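You operate a simulated robot arm through the tools that you are given. There is no shell and no other tool.

You run a simulated robot arm. Do the job below in one go: nothing can be reset, and whatever is moved stays where it is left.

Task
Stop both blowers and the pump, then vent the pump at V9.
Fine: upper blower, lower blower, shut V3, then the pump; vent till the PUMP gauge reads 0 and shut V9; leave the rest as it is.
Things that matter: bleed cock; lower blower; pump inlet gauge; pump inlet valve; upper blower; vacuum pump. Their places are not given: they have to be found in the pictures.

It is judged by the outcome, as a careful person would: the job done as asked, and still so three seconds after it is handed in. It fails if anything else is knocked over, pushed out of place, dropped, spilled or broken.

Robot
A 6-joint arm with a two-finger gripper, fixed in place. Base frame: the origin is on the floor under the middle of its stand, x ahead of it, y to its left, z up. Units: mm, rad, N and s.
It reaches about 1417 mm from its shoulder. Its first joint turns from -2.897 to 2.897 rad. Payload 3.43 kg.
Tool frame: the origin (TCP) lies between the finger pads and is the grasp point; the fingertips stand 20 mm ahead of it; z points along the fingers, y is the line along which they close. The gripper opens to 190 mm; its body begins 248 mm behind the TCP.
Orientation is told as [roll, pitch, yaw] about the base's x, y, z axes, in that order, counted from this pose: with the fingers straight down and closing along the base's y, the tool's x points along the base's -x, its y along +y and its z along -z.

Tools
- The arm moves only by the tool step_arm. Its argument "plan" is a list of rows, each a list of 3 entries, a list of its own where there are three numbers: the shift along the base's x, y, z in mm, then the turn, a rotation vector about the base's x, y, z in rad, then the opening, from 0 (shut) to 1 (fully open). In form: [[[dx, dy, dz], [wx, wy, wz], grip], ...]. A call has 1 to 20 rows; each row is the pose to reach, as a shift and turn from the pose commanded when the call began. Rows are played at 5 a second. More than 50 mm and 0.15 rad between two rows, or a gripper value outside its range, and nothing of the call is played. A pose out of reach is approached as far as the arm can. The call stops where the force on the tool passes 50 N (or 10 N more than at its start, if that is more) or the arm is blocked; 0.2 s more then pass. The fingers move at their own pace (about 153 mm/s each) and stop on an object; they squeeze with about 41 N. The grip force told is the motor's: it shows also when the fingers shut on nothing. Time passes only in rows, and 0.2 s behind the last, so rows that repeat a pose let the fingers close. It gives the time, the measured TCP pose, the force on the tool (base axes), the opening and the grip force at its end, in the units of the frame above (readings bear some noise), with the torque about the TCP (base axes, N m) and any sound that the robot's microphone picked up.
- Cameras (640 x 400 px; columns grow to the right, rows downward): "scene" is fixed at [401.4, -648.7, 1375.5]; the picture's right is [0.87, -0.49, 0.00], its down [-0.17, -0.31, -0.94] and it looks along [0.46, 0.82, -0.35] (base axes); focal length 291 px, centre (320, 200). "wrist" rides on the gripper at [70, -8, -288] in the tool frame; the picture's right is [0.12, 0.99, 0.00], its down [-0.96, 0.12, -0.25] and it looks along [-0.25, 0.03, 0.97] (tool axes); focal length 261 px, centre (320, 200).
- grab_frame(camera): a new picture of that camera. No time passes.
- lift_body(by): moves the trunk up (or, below 0, down) by that many mm; the arm rides with it, the base frame stays. It gives what a move gives, with no picture.
- locate(camera, pixels): for up to 12 pixels [column, row] of the newest picture of that camera ("zoom" is the newest enlarged one), the place [x, y, z] in the base frame of the surface seen there, good to about 2 mm. No time passes.
- close_up(camera, box): a new picture of the part [left, top, right, bottom] of that camera's present view, enlarged. No time passes.
- hand_in(): hands the job in; it is judged then, once.

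Leave the gripper open and the arm clear of the work at the hand-in unless told otherwise.

The tools are called after ">>>" as a command line: name --argument value ..., lists and objects as JSON in quotes. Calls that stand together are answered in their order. step_arm: Moves the arm, as the interface text tells. Its arguments: {"type":"object","properties":{"plan":{"type":"array"}},"required":["plan"]} The other tools are called the same way: lift_body (by) moves the trunk up or down; grab_frame (camera) takes a picture; locate (camera, pixels) gives the place of the surface under pixels of a picture; close_up (camera, box) takes an enlarged picture of a part of a camera's view; hand_in () hands the job in.

At the start:

```text
t: 0.0
tool_pos: [603.6, 89.4, 1338.9]
ee_rot: [-0.001, -0.001, -0.001]
ft_force: [-0.6, 0.1, 0.6]
wrist_torque: [-0.02, -0.01, 0.0]
gripper_width: 190.0
finger_force: 0.0
trunk travel left (down, up): [-250.0, 190.0]
```

scene: 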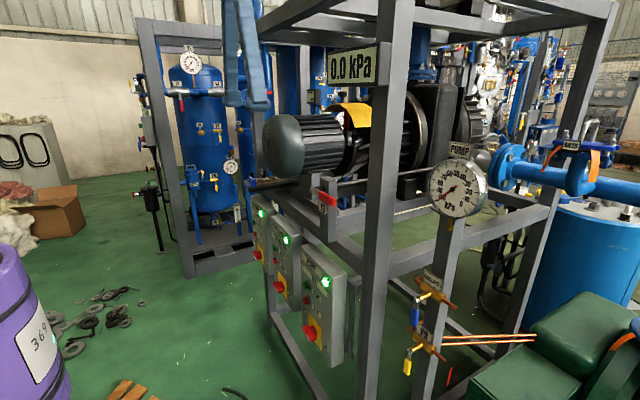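
wrist: 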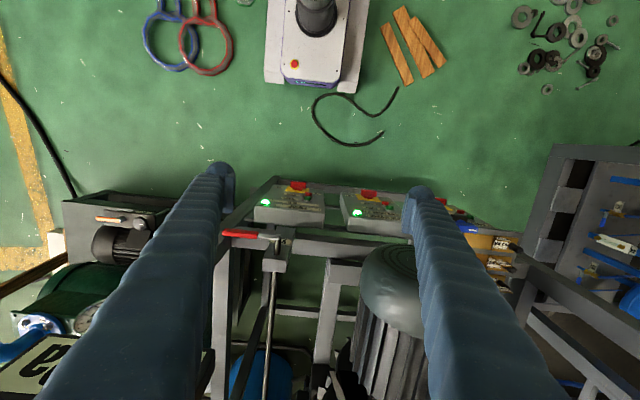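

I see a skid with three control boxes at about (262,230), (287,265) and (320,300) in the scene, a big gauge at (457,187) labelled PUMP, and small valves at (430,290) and (425,345). I'll take enlarged pictures to read the labels.

>>> close_up --camera "scene" --box '[240, 180, 360, 370]'

>>> close_up --camera "scene" --box '[380, 250, 500, 390]'

>>> close_up --camera "scene" --box '[410, 120, 640, 260]'

>>> close_up --camera "scene" --box '[250, 30, 450, 220]'

```text
2.11 times, centred on (300, 275) of scene
```

zoom: 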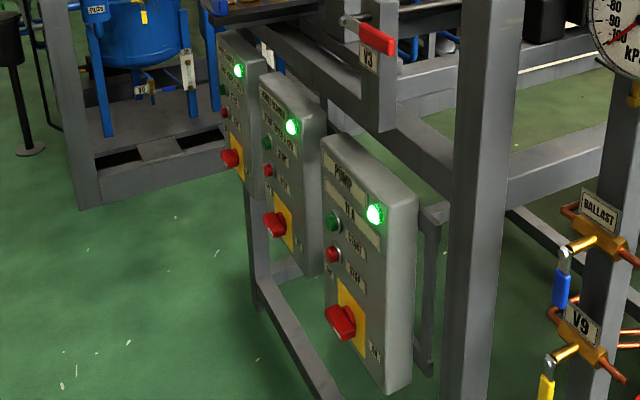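

```text
2.86 times, centred on (440, 320) of scene
```

zoom: 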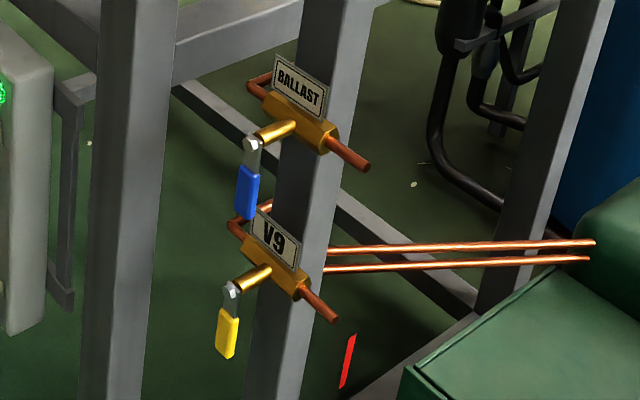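

```text
2.78 times, centred on (525, 190) of scene
```

zoom: 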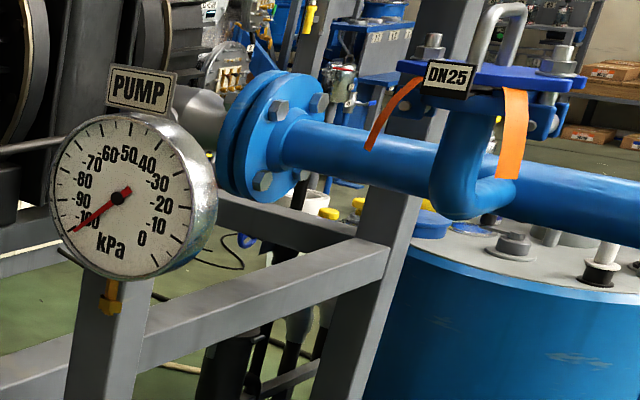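

```text
2.11 times, centred on (350, 125) of scene
```

zoom: 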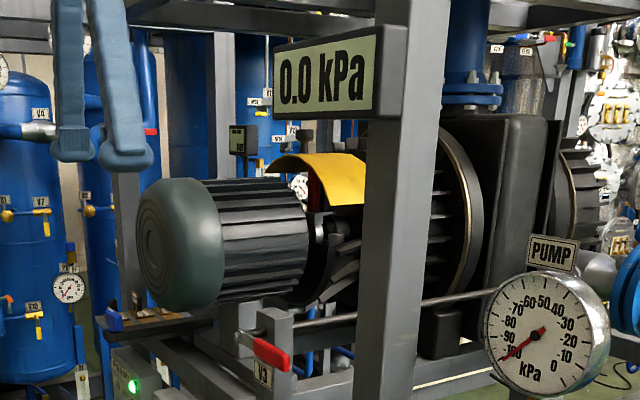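

The boxes carry "PUMP" on the nearest one, and two others whose labels I need. V3 is a red lever at about (328,200), V9 is the lower cock with a yellow handle, and BALLAST is the one above it. I'll enlarge further to read them.

>>> close_up --camera "scene" --box '[245, 190, 305, 230]'

>>> close_up --camera "scene" --box '[245, 200, 305, 310]'

>>> close_up --camera "scene" --box '[295, 245, 355, 365]'

>>> close_up --camera "scene" --box '[300, 170, 360, 220]'

>>> close_up --camera "scene" --box '[395, 310, 465, 390]'

>>> close_up --camera "wrist" --box '[210, 170, 540, 300]'

```text
10.00 times, centred on (275, 210) of scene
```

zoom: 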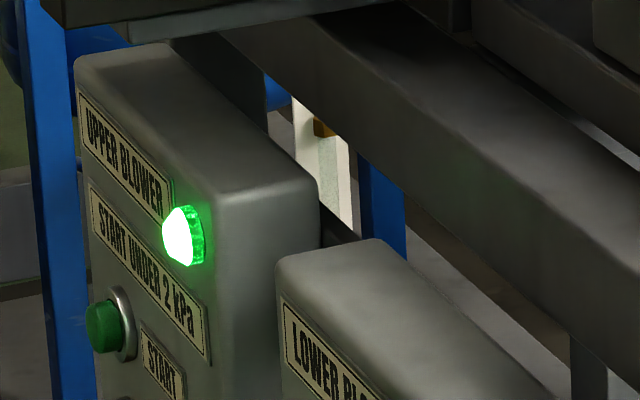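

```text
3.64 times, centred on (275, 255) of scene
```

zoom: 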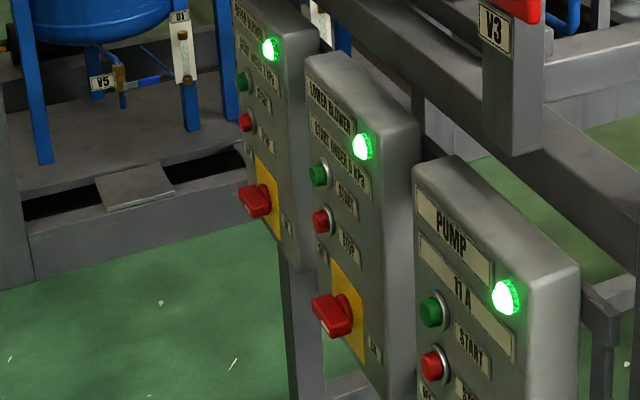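

```text
3.33 times, centred on (325, 305) of scene
```

zoom: 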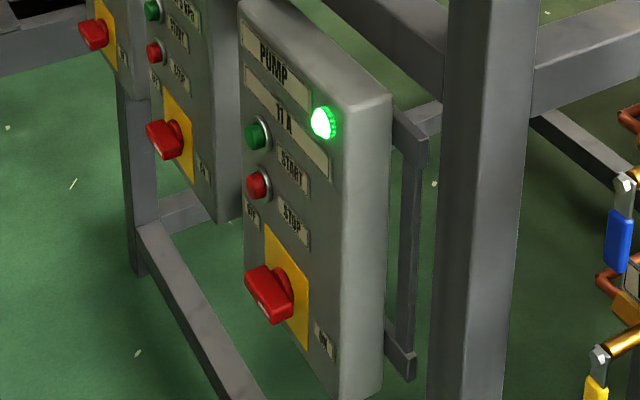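

```text
8.00 times, centred on (330, 195) of scene
```

zoom: 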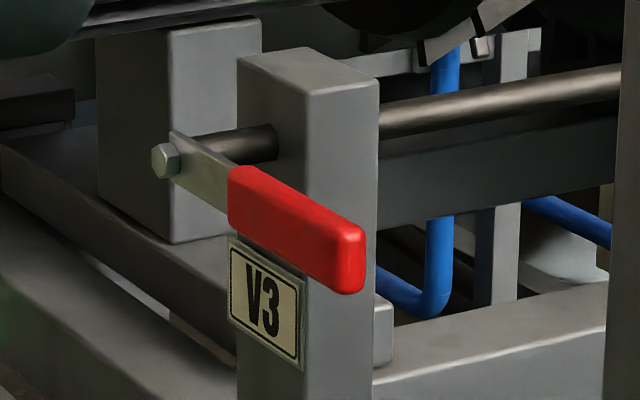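

```text
5.00 times, centred on (430, 350) of scene
```

zoom: 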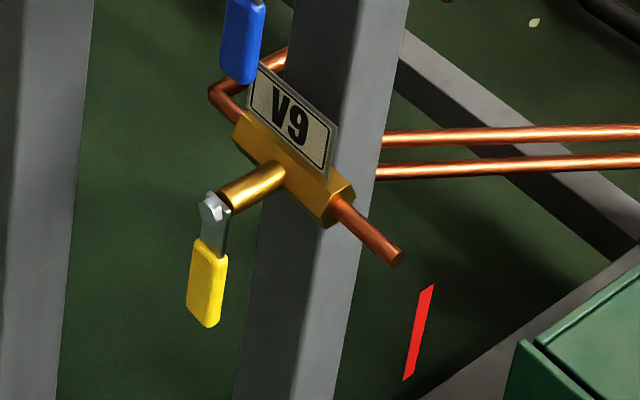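

```text
1.94 times, centred on (375, 235) of wrist
```

zoom: 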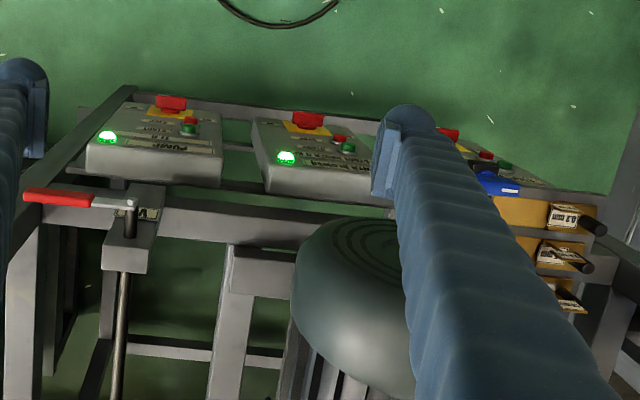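

The labels read UPPER BLOWER (farthest box), LOWER BLOWER (middle), PUMP (nearest), each with a green START and a red STOP button plus an isolator that I'll leave alone. Now I'll get the places of the buttons and V3, taking a fresh zoom before each locate.

>>> close_up --camera "scene" --box '[248, 195, 288, 265]'

>>> locate --camera "scene" --pixels '[[258, 224], [255, 235], [260, 256], [277, 255], [278, 269], [281, 288], [305, 285], [305, 295], [311, 330], [325, 282]]'

```text
5.71 times, centred on (268, 230) of scene
```

zoom: 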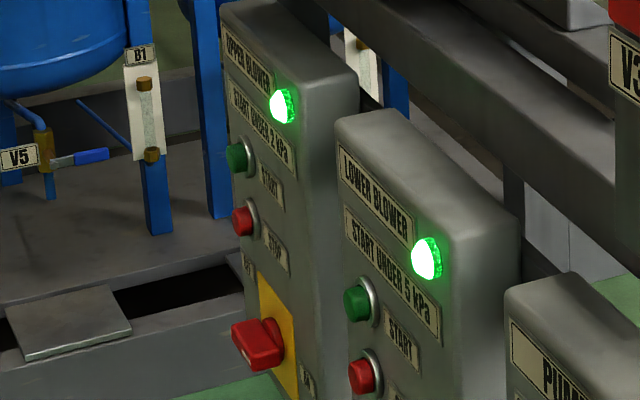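

```text
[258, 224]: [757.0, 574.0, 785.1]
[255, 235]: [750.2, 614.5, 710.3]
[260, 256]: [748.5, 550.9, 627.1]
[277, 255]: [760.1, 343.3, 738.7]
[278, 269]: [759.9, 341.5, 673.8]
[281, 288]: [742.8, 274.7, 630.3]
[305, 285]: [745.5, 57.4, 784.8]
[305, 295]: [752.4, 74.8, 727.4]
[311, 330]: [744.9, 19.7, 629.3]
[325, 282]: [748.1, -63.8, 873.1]
```

The box faces look toward -x near x≈755. I'll locate the stop buttons precisely in this zoom picture: upper red at (242,221), lower red at (362,376), with face points beside them.

>>> locate --camera "zoom" --pixels '[[240, 220], [250, 215], [236, 157], [275, 245], [360, 376], [357, 304], [265, 340], [232, 50], [350, 180], [290, 180], [425, 260], [300, 50]]'

>>> close_up --camera "scene" --box '[268, 235, 318, 315]'

```text
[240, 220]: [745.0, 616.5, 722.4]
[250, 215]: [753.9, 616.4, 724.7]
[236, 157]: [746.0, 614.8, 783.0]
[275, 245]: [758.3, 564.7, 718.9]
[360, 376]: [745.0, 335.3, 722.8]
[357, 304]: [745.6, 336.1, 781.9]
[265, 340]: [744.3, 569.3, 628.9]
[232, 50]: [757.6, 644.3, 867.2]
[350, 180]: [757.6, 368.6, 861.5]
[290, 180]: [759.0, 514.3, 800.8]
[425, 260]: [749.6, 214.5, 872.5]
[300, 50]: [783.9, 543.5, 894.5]
```

```text
5.00 times, centred on (293, 275) of scene
```

zoom: 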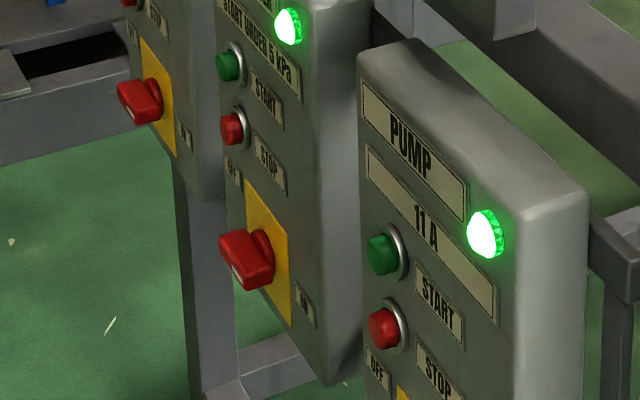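

Stop buttons: upper at about (745, 616, 722), lower at about (745, 335, 723). Next the pump's STOP button at zoom (382,328), its START, lamp and nearby face points; then V3 in another zoom.

>>> locate --camera "zoom" --pixels '[[380, 328], [388, 325], [380, 254], [437, 370], [360, 345], [362, 70], [590, 210], [485, 235], [230, 130], [505, 340]]'

>>> close_up --camera "scene" --box '[300, 170, 360, 220]'

```text
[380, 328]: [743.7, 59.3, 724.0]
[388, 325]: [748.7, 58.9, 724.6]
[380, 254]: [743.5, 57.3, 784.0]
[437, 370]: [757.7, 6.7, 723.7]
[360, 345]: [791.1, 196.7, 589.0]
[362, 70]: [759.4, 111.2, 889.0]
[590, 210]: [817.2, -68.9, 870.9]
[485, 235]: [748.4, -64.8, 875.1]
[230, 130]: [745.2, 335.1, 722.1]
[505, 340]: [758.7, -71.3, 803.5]
```

```text
8.00 times, centred on (330, 195) of scene
```

zoom: 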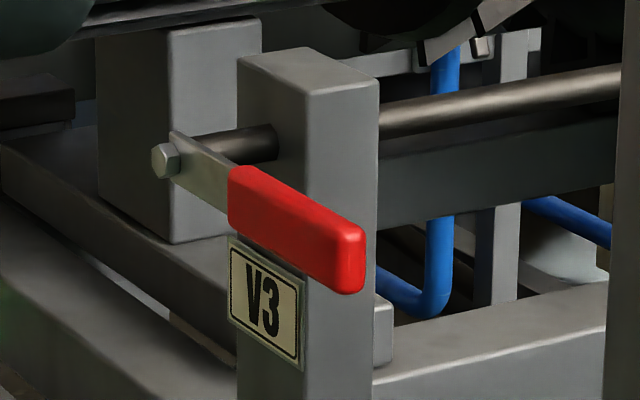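

>>> locate --camera "zoom" --pixels '[[165, 162], [200, 180], [240, 195], [350, 250], [345, 225], [345, 285], [240, 145], [265, 300], [320, 75], [440, 115], [345, 350], [560, 85]]'

>>> close_up --camera "scene" --box '[330, 100, 530, 230]'

>>> close_up --camera "wrist" --box '[200, 180, 360, 400]'

```text
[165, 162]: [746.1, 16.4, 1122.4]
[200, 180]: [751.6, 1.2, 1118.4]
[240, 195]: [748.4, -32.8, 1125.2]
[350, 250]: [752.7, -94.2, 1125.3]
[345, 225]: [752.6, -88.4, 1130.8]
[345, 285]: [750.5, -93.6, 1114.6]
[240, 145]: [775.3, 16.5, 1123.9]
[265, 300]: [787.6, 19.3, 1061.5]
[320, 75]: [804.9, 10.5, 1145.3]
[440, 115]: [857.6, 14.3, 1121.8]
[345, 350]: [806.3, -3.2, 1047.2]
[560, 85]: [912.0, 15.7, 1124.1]
```

```text
3.08 times, centred on (430, 165) of scene
```

zoom: 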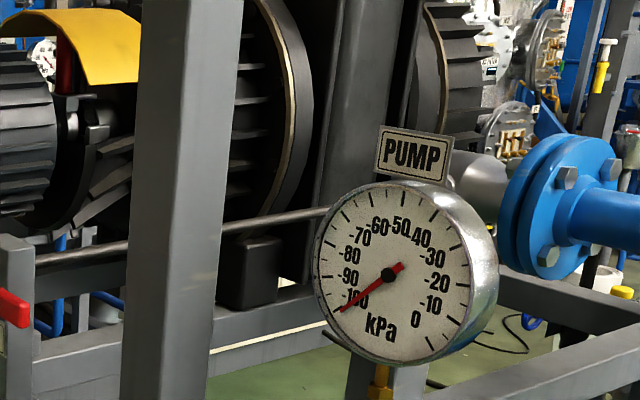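

```text
1.82 times, centred on (280, 290) of wrist
```

zoom: 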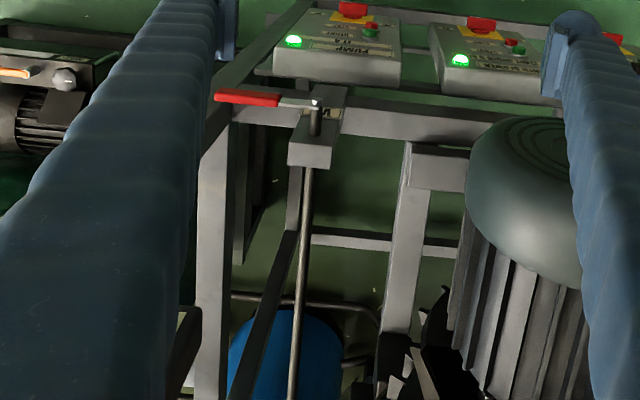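

V3's shaft runs along x at y≈16, z≈1122, and the lever now points to -y with its red grip from y≈-30 to -95. I need to know which pipe the valve sits on, to tell open from shut, so I'll locate the pump inlet piping.

>>> locate --camera "scene" --pixels '[[420, 175], [432, 170], [505, 165], [535, 172], [620, 190], [495, 160], [575, 180], [590, 145], [420, 40], [457, 187], [300, 140], [375, 60]]'

>>> close_up --camera "scene" --box '[400, 110, 520, 200]'

>>> close_up --camera "scene" --box '[520, 110, 640, 230]'

>>> close_up --camera "scene" --box '[360, 180, 420, 220]'

```text
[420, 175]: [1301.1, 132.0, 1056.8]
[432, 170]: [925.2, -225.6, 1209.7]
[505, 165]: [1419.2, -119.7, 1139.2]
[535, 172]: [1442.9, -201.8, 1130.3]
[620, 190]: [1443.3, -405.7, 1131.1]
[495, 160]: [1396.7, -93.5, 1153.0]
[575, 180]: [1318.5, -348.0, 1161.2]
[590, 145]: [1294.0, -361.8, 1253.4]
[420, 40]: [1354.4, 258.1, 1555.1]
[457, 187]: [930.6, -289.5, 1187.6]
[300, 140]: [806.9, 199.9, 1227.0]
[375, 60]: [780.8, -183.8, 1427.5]
```

```text
4.44 times, centred on (460, 155) of scene
```

zoom: 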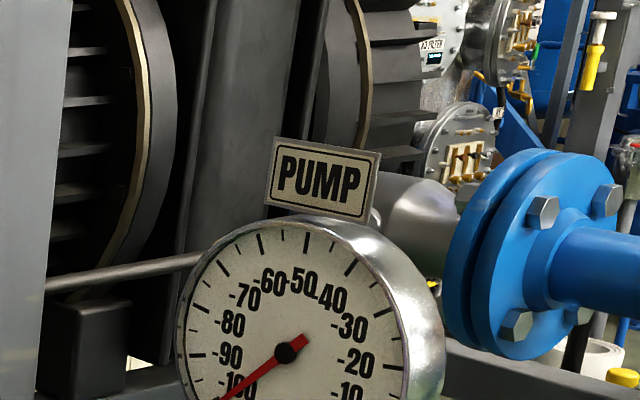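

```text
3.33 times, centred on (580, 170) of scene
```

zoom: 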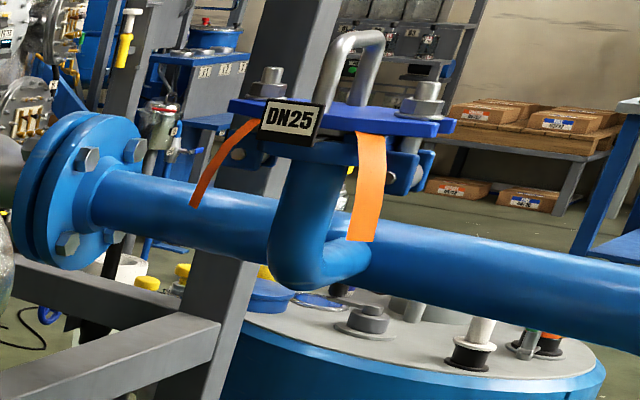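

```text
10.00 times, centred on (390, 200) of scene
```

zoom: 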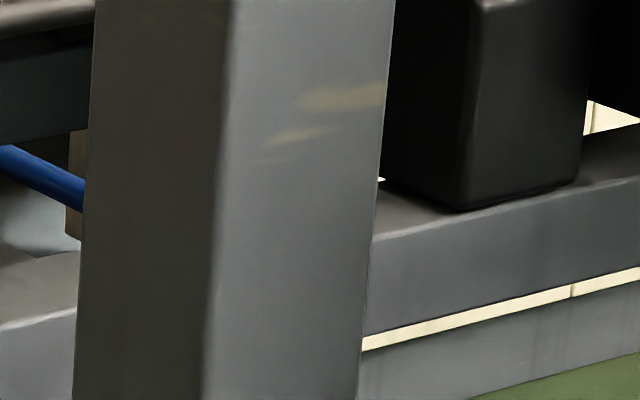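

The inlet pipe runs along y at (1443, ·, 1131), so V3's lever, now along y, is in line with it: open. A quarter turn to vertical shuts it. Now V9: I'll locate its stem, handle and body.

>>> close_up --camera "scene" --box '[395, 260, 465, 390]'

>>> close_up --camera "scene" --box '[395, 320, 455, 380]'

```text
3.08 times, centred on (430, 325) of scene
```

zoom: 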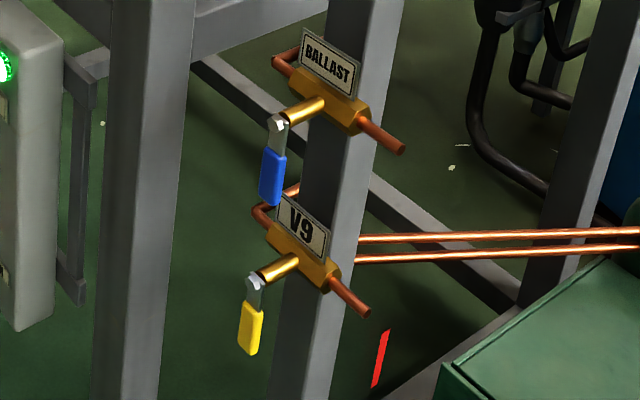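

```text
6.67 times, centred on (425, 350) of scene
```

zoom: 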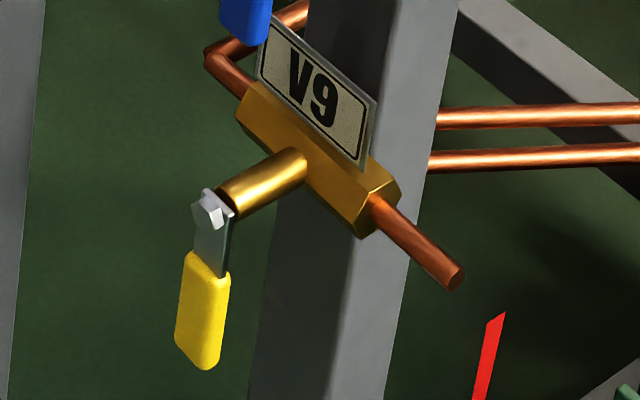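

>>> locate --camera "zoom" --pixels '[[208, 212], [215, 260], [205, 270], [200, 350], [185, 340], [225, 290], [240, 195], [295, 165], [330, 190], [455, 275], [320, 95], [330, 350]]'

>>> close_up --camera "scene" --box '[395, 265, 455, 325]'

```text
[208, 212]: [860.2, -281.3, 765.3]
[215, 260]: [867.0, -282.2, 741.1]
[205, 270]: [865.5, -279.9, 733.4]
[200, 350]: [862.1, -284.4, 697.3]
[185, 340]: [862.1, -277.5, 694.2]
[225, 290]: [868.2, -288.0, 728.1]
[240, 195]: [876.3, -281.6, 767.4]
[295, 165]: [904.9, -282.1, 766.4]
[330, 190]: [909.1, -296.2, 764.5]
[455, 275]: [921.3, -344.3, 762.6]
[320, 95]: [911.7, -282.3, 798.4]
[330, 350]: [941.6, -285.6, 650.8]
```

```text
6.67 times, centred on (425, 295) of scene
```

zoom: 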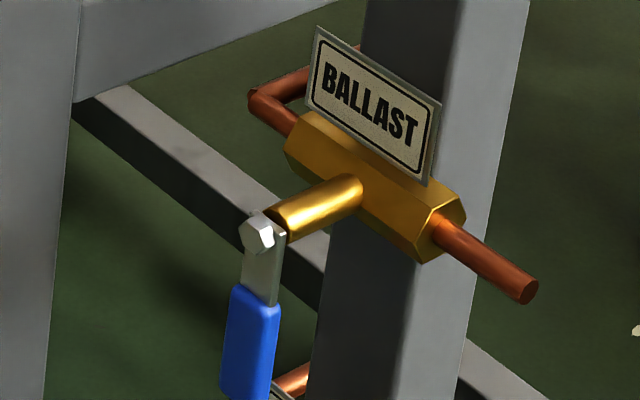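

V9's stem axis is at (y≈-282, z≈766), its lever hangs down at x≈865 to z≈690, square to the tube: shut. BALLAST above it must not be touched. Now I'll check the clear space around: the corner post, the ballast lever, the neighbouring rig and my own stand.

>>> locate --camera "zoom" --pixels '[[258, 232], [250, 380], [235, 300], [375, 90], [525, 290], [60, 50]]'

>>> locate --camera "wrist" --pixels '[[310, 20], [295, 80], [560, 150], [615, 230], [600, 300], [110, 220], [385, 190], [500, 255], [225, 235], [365, 280], [440, 200], [20, 250]]'

>>> locate --camera "scene" --pixels '[[365, 300], [385, 300], [362, 150], [400, 150], [150, 100], [185, 220], [265, 5], [390, 20], [30, 340], [350, 60], [215, 150], [370, 380]]'

```text
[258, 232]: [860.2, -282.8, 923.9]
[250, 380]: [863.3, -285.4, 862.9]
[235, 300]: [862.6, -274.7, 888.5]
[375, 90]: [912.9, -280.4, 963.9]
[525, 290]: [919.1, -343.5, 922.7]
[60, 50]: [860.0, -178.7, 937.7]
```

```text
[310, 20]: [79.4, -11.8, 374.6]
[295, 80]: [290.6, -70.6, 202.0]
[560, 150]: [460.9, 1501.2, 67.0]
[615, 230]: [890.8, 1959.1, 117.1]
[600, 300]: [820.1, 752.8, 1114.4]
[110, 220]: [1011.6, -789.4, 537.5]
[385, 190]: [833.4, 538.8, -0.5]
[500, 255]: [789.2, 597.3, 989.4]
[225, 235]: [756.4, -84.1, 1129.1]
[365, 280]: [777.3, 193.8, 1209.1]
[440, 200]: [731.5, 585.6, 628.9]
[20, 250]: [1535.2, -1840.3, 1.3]
```

```text
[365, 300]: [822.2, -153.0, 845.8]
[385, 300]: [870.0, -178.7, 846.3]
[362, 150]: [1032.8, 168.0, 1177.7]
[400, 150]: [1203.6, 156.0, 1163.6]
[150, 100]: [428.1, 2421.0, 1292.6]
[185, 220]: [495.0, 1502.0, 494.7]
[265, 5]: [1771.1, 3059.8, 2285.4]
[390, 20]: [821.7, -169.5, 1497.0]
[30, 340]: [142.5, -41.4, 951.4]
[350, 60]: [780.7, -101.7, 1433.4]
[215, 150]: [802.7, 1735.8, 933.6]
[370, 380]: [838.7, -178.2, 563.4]
```

The space in front of x≈730 is free. I'll close the fingers and swing the tool to point along +x while moving to about (560, 350, 1000), away from everything.

>>> step_arm --plan '[[[-3.5, 21, -28], [0, -0.131, 0], 0.5], [[-7, 42, -56], [0, -0.262, 0], 0.2], [[-10.5, 65, -84], [0, -0.393, 0], 0], [[-14, 87, -112], [0, -0.524, 0], 0], [[-18, 109, -140], [0, -0.654, 0], 0], [[-21.5, 131, -168], [0, -0.785, 0], 0], [[-25, 153, -196], [0, -0.916, 0], 0], [[-29, 175, -224], [0, -1.047, 0], 0], [[-32.5, 197, -252], [0, -1.178, 0], 0], [[-36, 219, -280], [0, -1.309, 0], 0], [[-40, 240, -310], [0, -1.44, 0], 0], [[-43.6, 260.6, -338.9], [0, -1.5708, 0], 0]]'

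```text
t: 2.6
tool_pos: [581.5, 350.1, 1224.8]
ee_rot: [-0.628, -1.36, 0.595]
ft_force: [0.3, 0.1, 0.4]
wrist_torque: [0.02, 0.05, 0.15]
gripper_width: 0.2
finger_force: 34.4
out of reach, approached as far as the arm can: row 6, 7, 8, 9, 10, 11, 12
trunk travel left (down, up): [-250.0, 190.0]
```

The arm couldn't reach the far rows and stopped at (581, 350, 1225). I'll look at how the arm stands now.

>>> grab_frame --camera "scene"

>>> grab_frame --camera "wrist"

```text
taken
```

scene: 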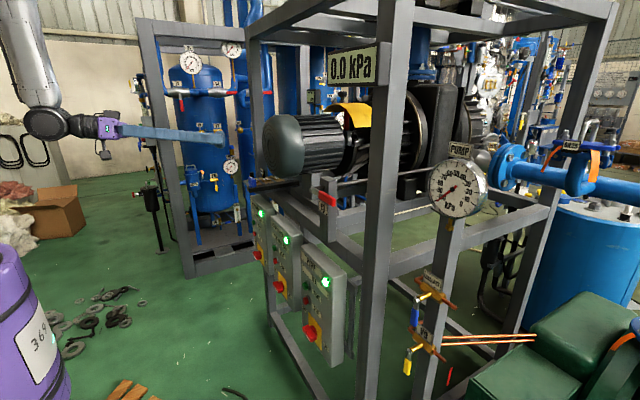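

```text
taken
```

wrist: 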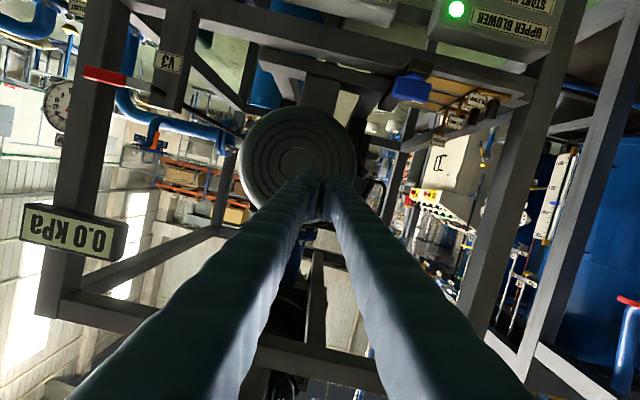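

The fingers are closed and the arm's links show at upper left. I'll locate points of the purple column and links to learn the shoulder height and the reach geometry.

>>> locate --camera "scene" --pixels '[[5, 255], [15, 250], [30, 345], [60, 395], [25, 60], [10, 10], [45, 123], [75, 122], [108, 128], [103, 150], [220, 138], [40, 95]]'

>>> close_up --camera "scene" --box '[0, 0, 240, 180]'

```text
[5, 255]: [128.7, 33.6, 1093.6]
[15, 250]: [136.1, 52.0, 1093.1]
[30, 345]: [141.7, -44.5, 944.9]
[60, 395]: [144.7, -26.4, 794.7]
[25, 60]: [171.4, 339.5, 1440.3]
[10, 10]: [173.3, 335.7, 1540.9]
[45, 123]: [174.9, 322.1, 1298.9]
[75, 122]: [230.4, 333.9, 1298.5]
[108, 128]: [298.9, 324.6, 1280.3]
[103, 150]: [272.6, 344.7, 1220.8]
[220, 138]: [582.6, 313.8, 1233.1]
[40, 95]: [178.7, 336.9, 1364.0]
```

```text
2.22 times, centred on (120, 90) of scene
```

zoom: 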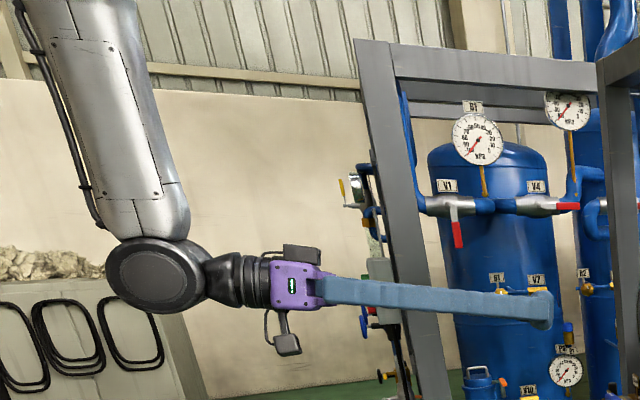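

The tool-to-wrist distance is about 400 mm, and the wrist was simply too close to the shoulder (top of column z≈1093). Lower down and further left should be reachable. I'll take a small safe step outward to see which pose the shifts count from.

>>> step_arm --plan '[[[5, 40, -10], [0, 0, 0], 0], [[10, 80, -20], [0, 0, 0], 0], [[15, 120, -35], [0, 0, 0], 0], [[20, 150, -50], [0, 0, 0], 0]]'

```text
t: 3.6
tool_pos: [592.4, 513.0, 1177.3]
ee_rot: [-0.605, -1.366, 0.585]
ft_force: [-0.2, 0.9, -0.4]
wrist_torque: [-0.02, -0.02, -0.08]
gripper_width: 0.0
finger_force: 34.8
trunk travel left (down, up): [-250.0, 190.0]
```

Shifts count from the pose actually reached. Now (592, 513, 1177), tool nearly along +x but about 10° off. I'll straighten it and descend to stand off the upper blower's STOP at about (640, 615, 723).

>>> step_arm --plan '[[[2, 10, -40], [0.04, -0.056, 0.01], 0], [[6, 20, -80], [0.08, -0.112, 0.02], 0], [[10, 30, -120], [0.118, -0.168, 0.03], 0], [[14, 40, -160], [0.118, -0.168, 0.03], 0], [[18, 50, -200], [0.118, -0.168, 0.03], 0], [[22, 60, -240], [0.118, -0.168, 0.03], 0], [[26, 70, -280], [0.118, -0.168, 0.03], 0], [[30, 80, -320], [0.118, -0.168, 0.03], 0], [[34, 88, -360], [0.118, -0.168, 0.03], 0], [[38, 94, -400], [0.118, -0.168, 0.03], 0], [[44, 100, -440], [0.118, -0.168, 0.03], 0], [[48, 102, -454], [0.118, -0.168, 0.03], 0]]'

```text
t: 6.2
tool_pos: [643.1, 627.7, 719.1]
ee_rot: [-1.466, -1.566, 1.47]
ft_force: [0.0, -0.1, 0.0]
wrist_torque: [-0.01, 0.03, -0.03]
gripper_width: 0.0
finger_force: 33.9
out of reach, approached as far as the arm can: row 2, 3, 4, 5, 6, 7, 8, 9, 10, 11, 12
trunk travel left (down, up): [-250.0, 190.0]
```

Now at (643, 628, 719), tool level, though a little off the commanded spot. I'll look from both cameras.

>>> grab_frame --camera "scene"

>>> grab_frame --camera "wrist"

```text
taken
```

scene: 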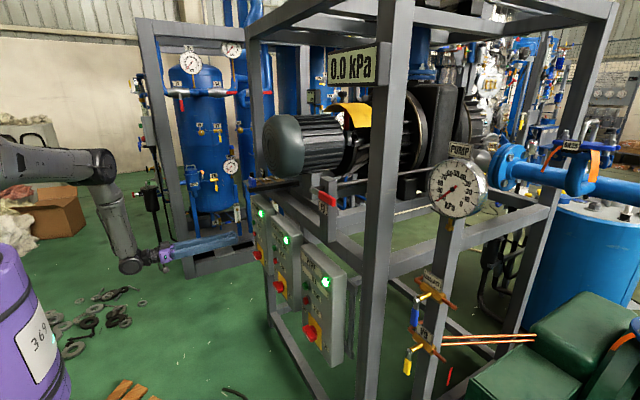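

```text
taken
```

wrist: 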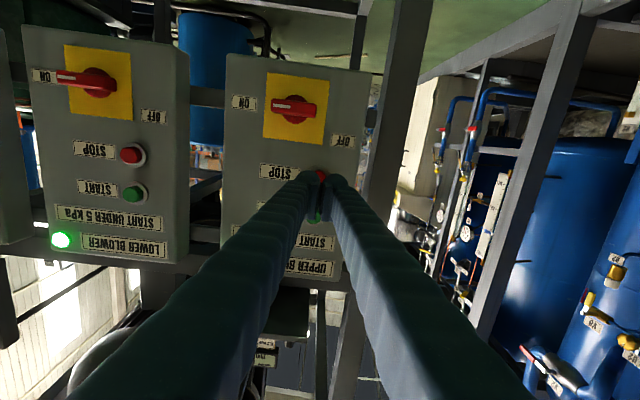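

The wrist view (upside down) shows the fingertips near the UPPER BLOWER STOP at (320,175), with START below at (318,215). I'll enlarge to check alignment.

>>> close_up --camera "wrist" --box '[240, 130, 400, 230]'

>>> close_up --camera "scene" --box '[140, 190, 300, 290]'

```text
4.00 times, centred on (320, 180) of wrist
```

zoom: 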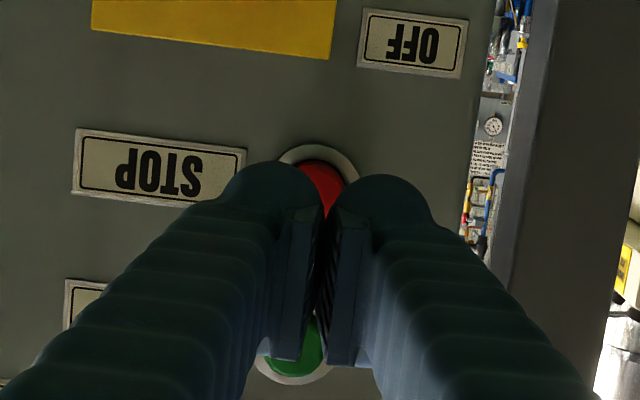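

```text
4.00 times, centred on (220, 240) of scene
```

zoom: 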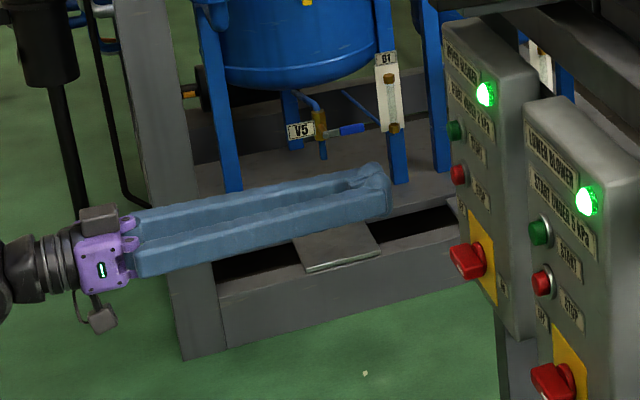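

The two closed fingertips are rounded, about 32 mm apart centre to centre, so a button could slip between them; I'll aim one fingertip at the button. First I'll locate the button and the tips in this wrist zoom.

>>> close_up --camera "wrist" --box '[240, 130, 400, 230]'

>>> locate --camera "zoom" --pixels '[[325, 180], [320, 165], [285, 155], [352, 165], [270, 185], [380, 200], [290, 175], [420, 200], [312, 335], [270, 370], [160, 170], [345, 100]]'

```text
4.00 times, centred on (320, 180) of wrist
```

zoom: 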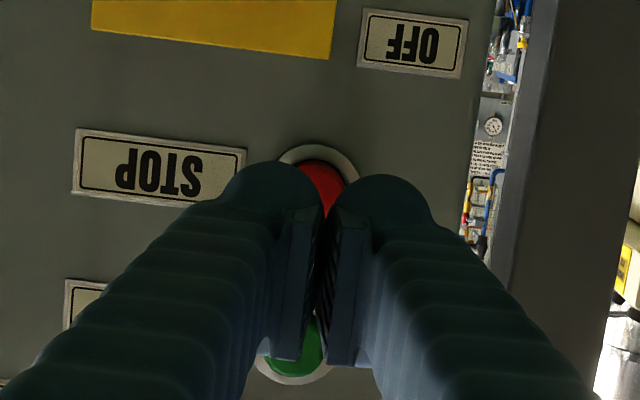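

```text
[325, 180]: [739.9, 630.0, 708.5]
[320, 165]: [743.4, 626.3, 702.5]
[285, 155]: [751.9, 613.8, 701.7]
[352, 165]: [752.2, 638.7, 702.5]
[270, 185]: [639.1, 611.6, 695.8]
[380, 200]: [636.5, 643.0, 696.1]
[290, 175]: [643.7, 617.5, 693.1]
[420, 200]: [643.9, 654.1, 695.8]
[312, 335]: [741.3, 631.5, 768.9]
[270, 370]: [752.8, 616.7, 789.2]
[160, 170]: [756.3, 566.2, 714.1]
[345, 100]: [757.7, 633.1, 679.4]
```

The button centre is about (740, 627, 722); my tips sit at y≈612 and 643. I'll shift to y≈611 so the +y fingertip faces the button, and come up to about x=710.

>>> step_arm --plan '[[[10, -8, 2], [0, 0, 0], 0], [[25, -16, 3], [0, 0, 0], 0], [[45, -16, 3], [0, 0, 0], 0], [[60, -16, 3], [0, 0, 0], 0]]'

```text
t: 7.2
tool_pos: [704.6, 614.3, 723.4]
ee_rot: [0.138, -1.569, -0.128]
ft_force: [0.5, -0.6, 0.7]
wrist_torque: [0.02, 0.0, 0.01]
gripper_width: 0.0
finger_force: 33.9
out of reach, approached as far as the arm can: row 1, 2
trunk travel left (down, up): [-250.0, 190.0]
```

At (704.6, 614, 723). I'll check the alignment in the wrist view before pressing.

>>> close_up --camera "wrist" --box '[240, 130, 400, 230]'

>>> locate --camera "zoom" --pixels '[[355, 165], [375, 190], [265, 190], [320, 150]]'

>>> close_up --camera "scene" --box '[200, 190, 300, 260]'

```text
4.00 times, centred on (320, 180) of wrist
```

zoom: 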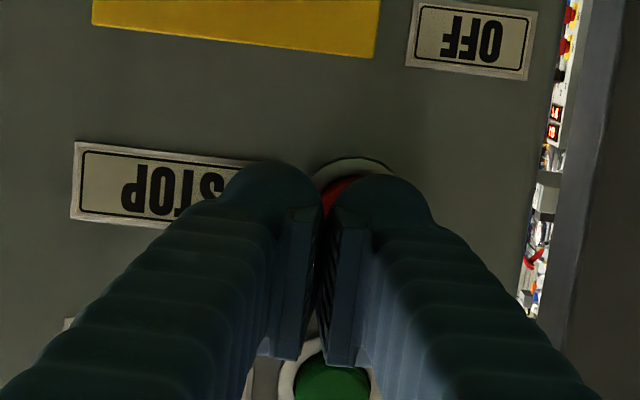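

```text
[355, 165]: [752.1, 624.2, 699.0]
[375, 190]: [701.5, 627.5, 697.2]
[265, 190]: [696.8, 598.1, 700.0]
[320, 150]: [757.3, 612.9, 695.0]
```

```text
5.71 times, centred on (250, 225) of scene
```

zoom: 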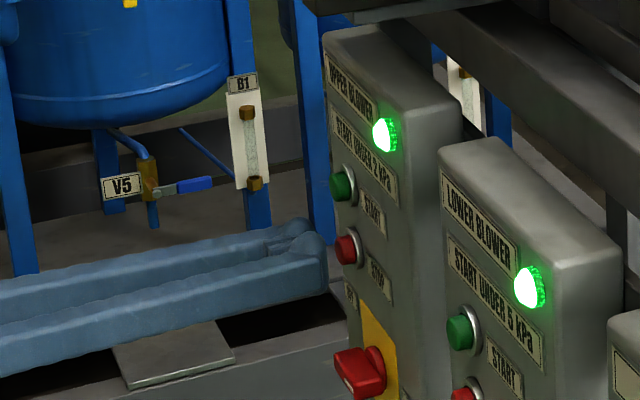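

The +y fingertip lines up with the button (ring centre y≈624, tip y≈628). I'll nudge -3 in y and press in small steps.

>>> step_arm --plan '[[[5, -3, 0], [0, 0, 0], 0], [[10, -3, 0], [0, 0, 0], 0], [[13, -3, 0], [0, 0, 0], 0], [[15, -3, 0], [0, 0, 0], 0], [[17, -3, 0], [0, 0, 0], 0], [[19, -3, 0], [0, 0, 0], 0], [[21, -3, 0], [0, 0, 0], 0]]'

>>> close_up --camera "scene" --box '[200, 190, 300, 260]'

```text
t: 8.8
tool_pos: [725.2, 610.6, 723.4]
ee_rot: [0.596, -1.567, -0.585]
ft_force: [-1.6, 0.4, -1.3]
wrist_torque: [0.05, 0.02, 0.05]
gripper_width: 0.0
finger_force: 34.2
trunk travel left (down, up): [-250.0, 190.0]
heard: click
```

```text
5.71 times, centred on (250, 225) of scene
```

zoom: 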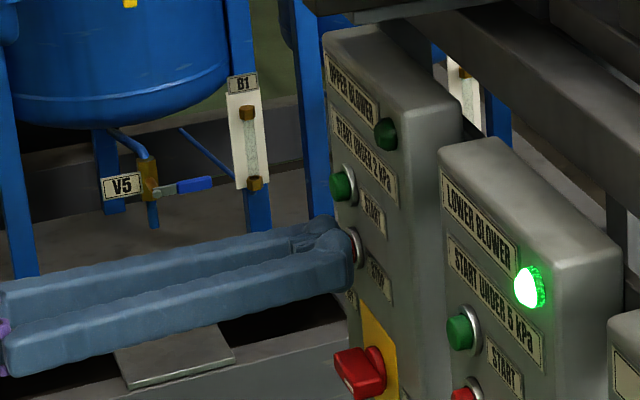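

Click heard and the UPPER BLOWER lamp at (386,135) of the zoom is now dark. I'll back off and slide to the LOWER BLOWER's STOP (centre y≈344, so tool y≈328).

>>> step_arm --plan '[[[-25, 0, 0], [0, 0, 0], 0], [[-50, 0, 0], [0, 0, 0], 0], [[-50, -45, 0], [0, 0, 0], 0], [[-50, -90, 0], [0, 0, 0], 0], [[-50, -135, 0], [0, 0, 0], 0], [[-50, -180, 0], [0, 0, 0], 0], [[-50, -225, 0], [0, 0, 0], 0], [[-50, -265, 0], [0, 0, 0], 0], [[-40, -282, 0], [0, 0, 0], 0], [[-20, -282, 0], [0, 0, 0], 0]]'

>>> close_up --camera "wrist" --box '[240, 130, 400, 230]'

>>> locate --camera "zoom" --pixels '[[355, 165], [375, 190], [265, 190], [320, 150]]'

>>> grab_frame --camera "scene"

```text
t: 10.4
tool_pos: [738.0, 524.3, 688.0]
ee_rot: [-1.842, -1.49, 1.793]
ft_force: [-9.0, -2.4, 4.7]
wrist_torque: [-0.1, 0.01, -0.01]
gripper_width: 0.0
finger_force: 34.5
out of reach, approached as far as the arm can: row 2, 3, 4, 5, 6, 7
trunk travel left (down, up): [-250.0, 190.0]
stopped in row 7: the force on the tool passed its limit at 198 N (the readings are from after the stop); the commanded pose is now the measured one
```

```text
4.00 times, centred on (320, 180) of wrist
```

zoom: 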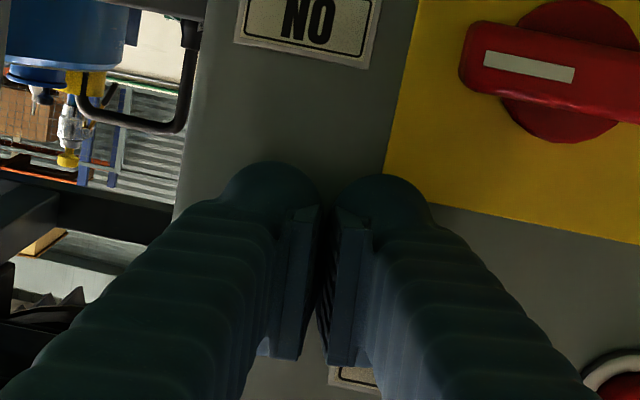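

```text
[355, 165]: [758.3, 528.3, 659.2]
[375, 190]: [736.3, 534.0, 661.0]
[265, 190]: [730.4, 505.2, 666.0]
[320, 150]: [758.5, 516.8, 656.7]
```

```text
taken
```

scene: 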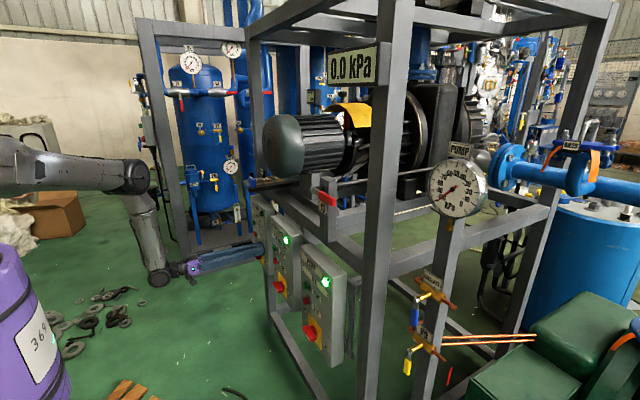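

The arm couldn't follow the retreat (out of reach) and swung forward, touching the blank face of the upper box at (758, 528, 660); the isolator beside it still shows its lever to ON. I must be more careful: I'll check nothing changed there and measure the arm's links to understand its limits.

>>> locate --camera "scene" --pixels '[[10, 170], [60, 172], [100, 175], [128, 178], [140, 200], [148, 230], [155, 262], [158, 278], [178, 270], [192, 268], [225, 262], [30, 175]]'

>>> close_up --camera "scene" --box '[0, 110, 320, 310]'

>>> grab_frame --camera "wrist"

```text
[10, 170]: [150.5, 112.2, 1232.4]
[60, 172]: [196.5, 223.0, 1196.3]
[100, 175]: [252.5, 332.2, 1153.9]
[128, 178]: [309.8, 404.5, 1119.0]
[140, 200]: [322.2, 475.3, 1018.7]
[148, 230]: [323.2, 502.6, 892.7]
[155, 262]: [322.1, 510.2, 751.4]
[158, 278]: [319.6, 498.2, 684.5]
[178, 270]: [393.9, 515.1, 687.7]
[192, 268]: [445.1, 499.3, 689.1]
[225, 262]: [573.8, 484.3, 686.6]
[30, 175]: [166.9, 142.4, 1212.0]
```

```text
2.00 times, centred on (160, 210) of scene
```

zoom: 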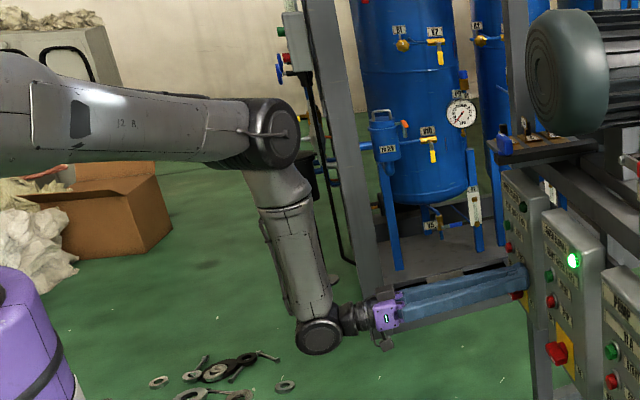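

```text
taken
```

wrist: 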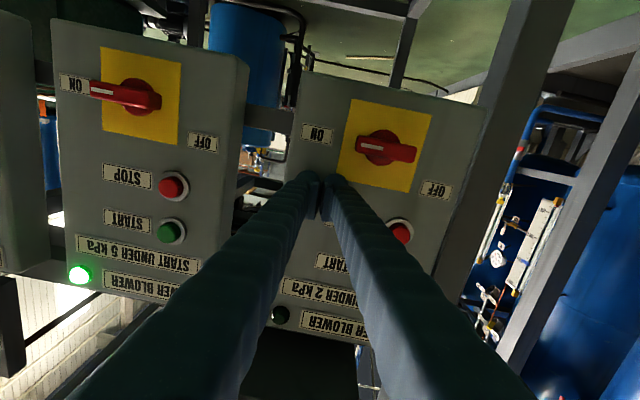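

From the links I see a wrist-bend limit near 90°: level tools with the wrist drawn in are out of reach, and tilting the fingers about 30° downward avoids it. I'll back straight off the box while tilting the tool down.

>>> step_arm --plan '[[[-12, 0, 2], [0.01, 0.06, 0.005], 0], [[-28, 0, 5], [0.03, 0.18, 0.01], 0], [[-44, 0, 12], [0.05, 0.3, 0.015], 0], [[-60, 0, 22], [0.07, 0.42, 0.02], 0], [[-75, 0, 35], [0.0915, 0.54, 0.0275], 0], [[-88, 0, 44], [0.0915, 0.54, 0.0275], 0]]'

>>> grab_frame --camera "wrist"

>>> grab_frame --camera "scene"

```text
t: 11.8
tool_pos: [666.6, 558.3, 739.7]
ee_rot: [-0.076, -1.036, 0.04]
ft_force: [0.2, -1.4, 1.0]
wrist_torque: [0.05, 0.1, 0.13]
gripper_width: 0.0
finger_force: 34.1
out of reach, approached as far as the arm can: row 1, 2, 3, 4, 5, 6
trunk travel left (down, up): [-250.0, 190.0]
```

```text
taken
```

wrist: 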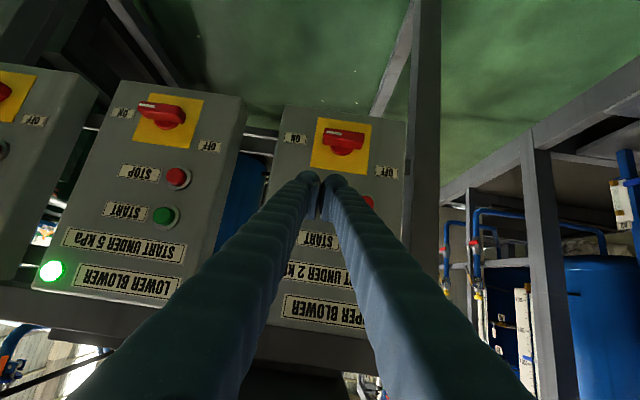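

```text
taken
```

scene: 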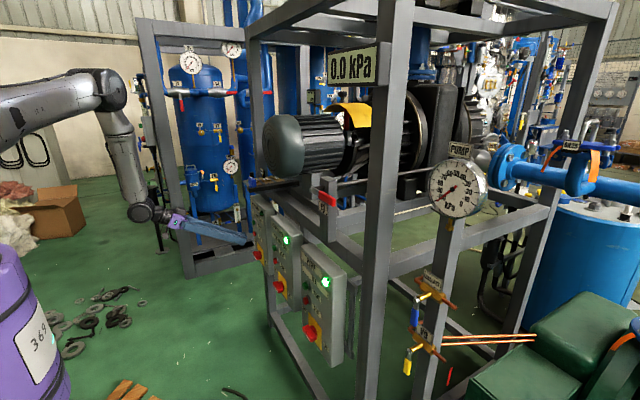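

The arm is clear of the box and the isolators are unmoved, but it still drifts in +y, so some wrist joint sits at its stop. I'll look closely at the arm's wrist to work out which.

>>> close_up --camera "scene" --box '[60, 50, 260, 270]'

>>> close_up --camera "scene" --box '[100, 170, 240, 260]'

>>> locate --camera "scene" --pixels '[[10, 120], [50, 100], [112, 90], [120, 130], [130, 170], [135, 195], [142, 213], [162, 217], [180, 222], [240, 240]]'

```text
1.82 times, centred on (160, 160) of scene
```

zoom: 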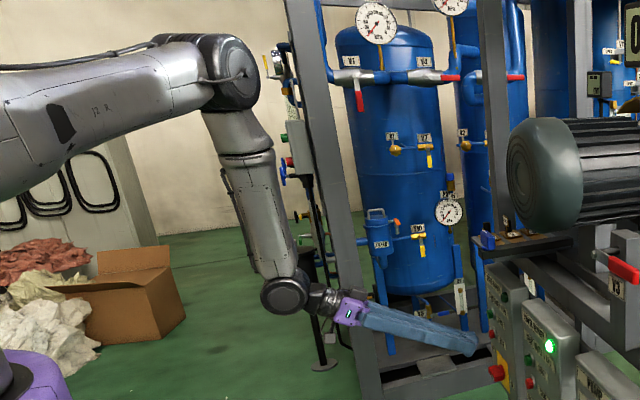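

```text
4.44 times, centred on (170, 215) of scene
```

zoom: 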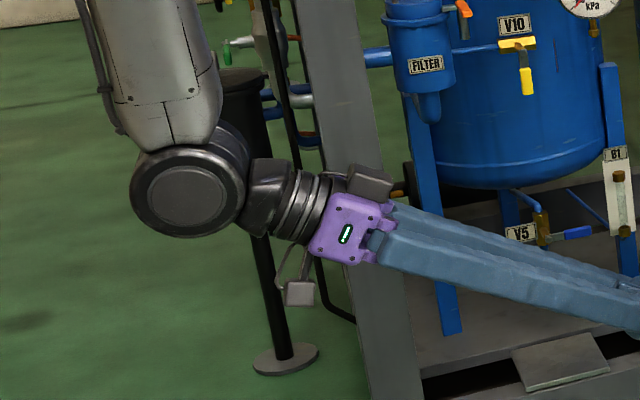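

```text
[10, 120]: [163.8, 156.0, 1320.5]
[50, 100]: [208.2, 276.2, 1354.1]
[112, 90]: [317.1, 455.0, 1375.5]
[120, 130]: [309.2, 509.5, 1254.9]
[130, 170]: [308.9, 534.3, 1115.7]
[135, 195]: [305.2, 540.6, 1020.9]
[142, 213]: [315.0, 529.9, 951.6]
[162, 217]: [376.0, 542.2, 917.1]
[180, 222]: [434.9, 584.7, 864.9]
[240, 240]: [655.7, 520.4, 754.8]
```

The wrist roll joint appears to be at its stop (about 166°): the drift and twist match. Rolling the tool -90° about its own axis should free it. I'll do that in place, drawing back 20 mm, well clear of the box.

>>> step_arm --plan '[[[-2, 0, 0], [-0.1226, 0.006, 0.0728], 0], [[-4, 0, 0], [-0.2453, 0.012, 0.1456], 0], [[-6, 0, 0], [-0.3679, 0.018, 0.2185], 0], [[-8, 0, 0], [-0.4905, 0.024, 0.2913], 0], [[-10, 0, 0], [-0.6132, 0.03, 0.3641], 0], [[-12, 0, 0], [-0.7358, 0.036, 0.4369], 0], [[-14, 0, 0], [-0.8584, 0.042, 0.5097], 0], [[-16, 0, 0], [-0.9811, 0.048, 0.5825], 0], [[-18, 0, 0], [-1.1037, 0.054, 0.6554], 0], [[-20, 0, 0], [-1.2263, 0.06, 0.7282], 0], [[-20, 0, 0], [-1.349, 0.066, 0.801], 0]]'

>>> grab_frame --camera "wrist"

```text
t: 14.2
tool_pos: [648.5, 560.5, 739.4]
ee_rot: [-1.033, 0.041, 1.55]
ft_force: [-0.3, 0.0, -0.3]
wrist_torque: [0.0, 0.0, 0.01]
gripper_width: 0.3
finger_force: 33.9
trunk travel left (down, up): [-250.0, 190.0]
```

```text
taken
```

wrist: 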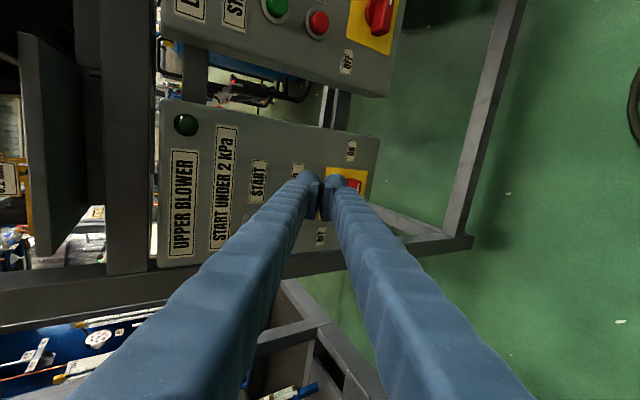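

All rows reached this time, so that was the cause. Now at (648, 560, 739), tool tilted 30° down, fingers stacked one above the other. I'll slide to stand in front of the LOWER BLOWER's STOP at about (645, 345, 714).

>>> step_arm --plan '[[[-4, -36, -4], [0, 0, 0], 0], [[-4, -72, -8], [0, 0, 0], 0], [[-4, -108, -12], [0, 0, 0], 0], [[-4, -144, -16], [0, 0, 0], 0], [[-4, -180, -20], [0, 0, 0], 0], [[-4, -215, -25], [0, 0, 0], 0]]'

>>> close_up --camera "wrist" --box '[200, 100, 440, 250]'

>>> close_up --camera "scene" --box '[200, 200, 340, 320]'

```text
t: 15.6
tool_pos: [642.5, 343.4, 714.4]
ee_rot: [-1.033, 0.041, 1.548]
ft_force: [0.5, 0.0, 0.0]
wrist_torque: [-0.01, 0.03, -0.04]
gripper_width: 0.0
finger_force: 34.6
trunk travel left (down, up): [-250.0, 190.0]
```

```text
2.67 times, centred on (320, 175) of wrist
```

zoom: 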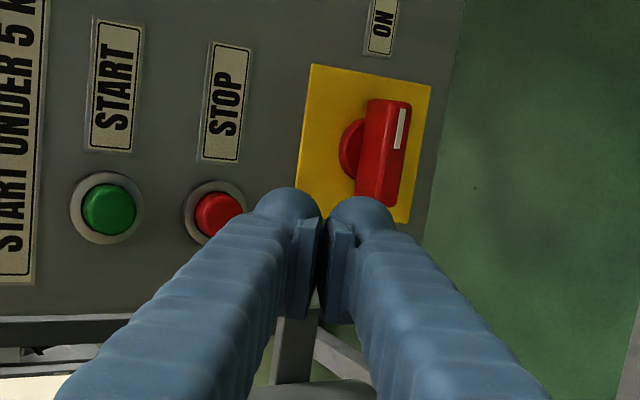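

```text
3.33 times, centred on (270, 260) of scene
```

zoom: 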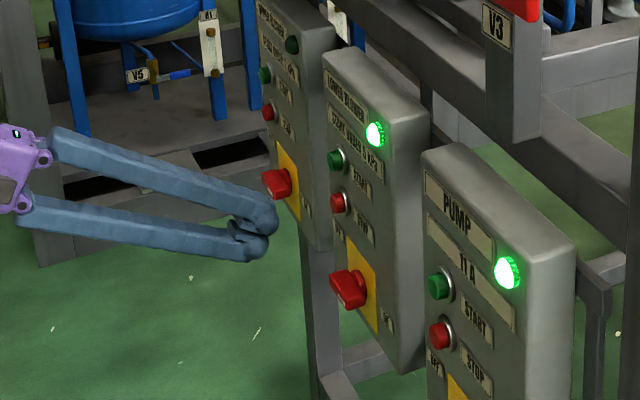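

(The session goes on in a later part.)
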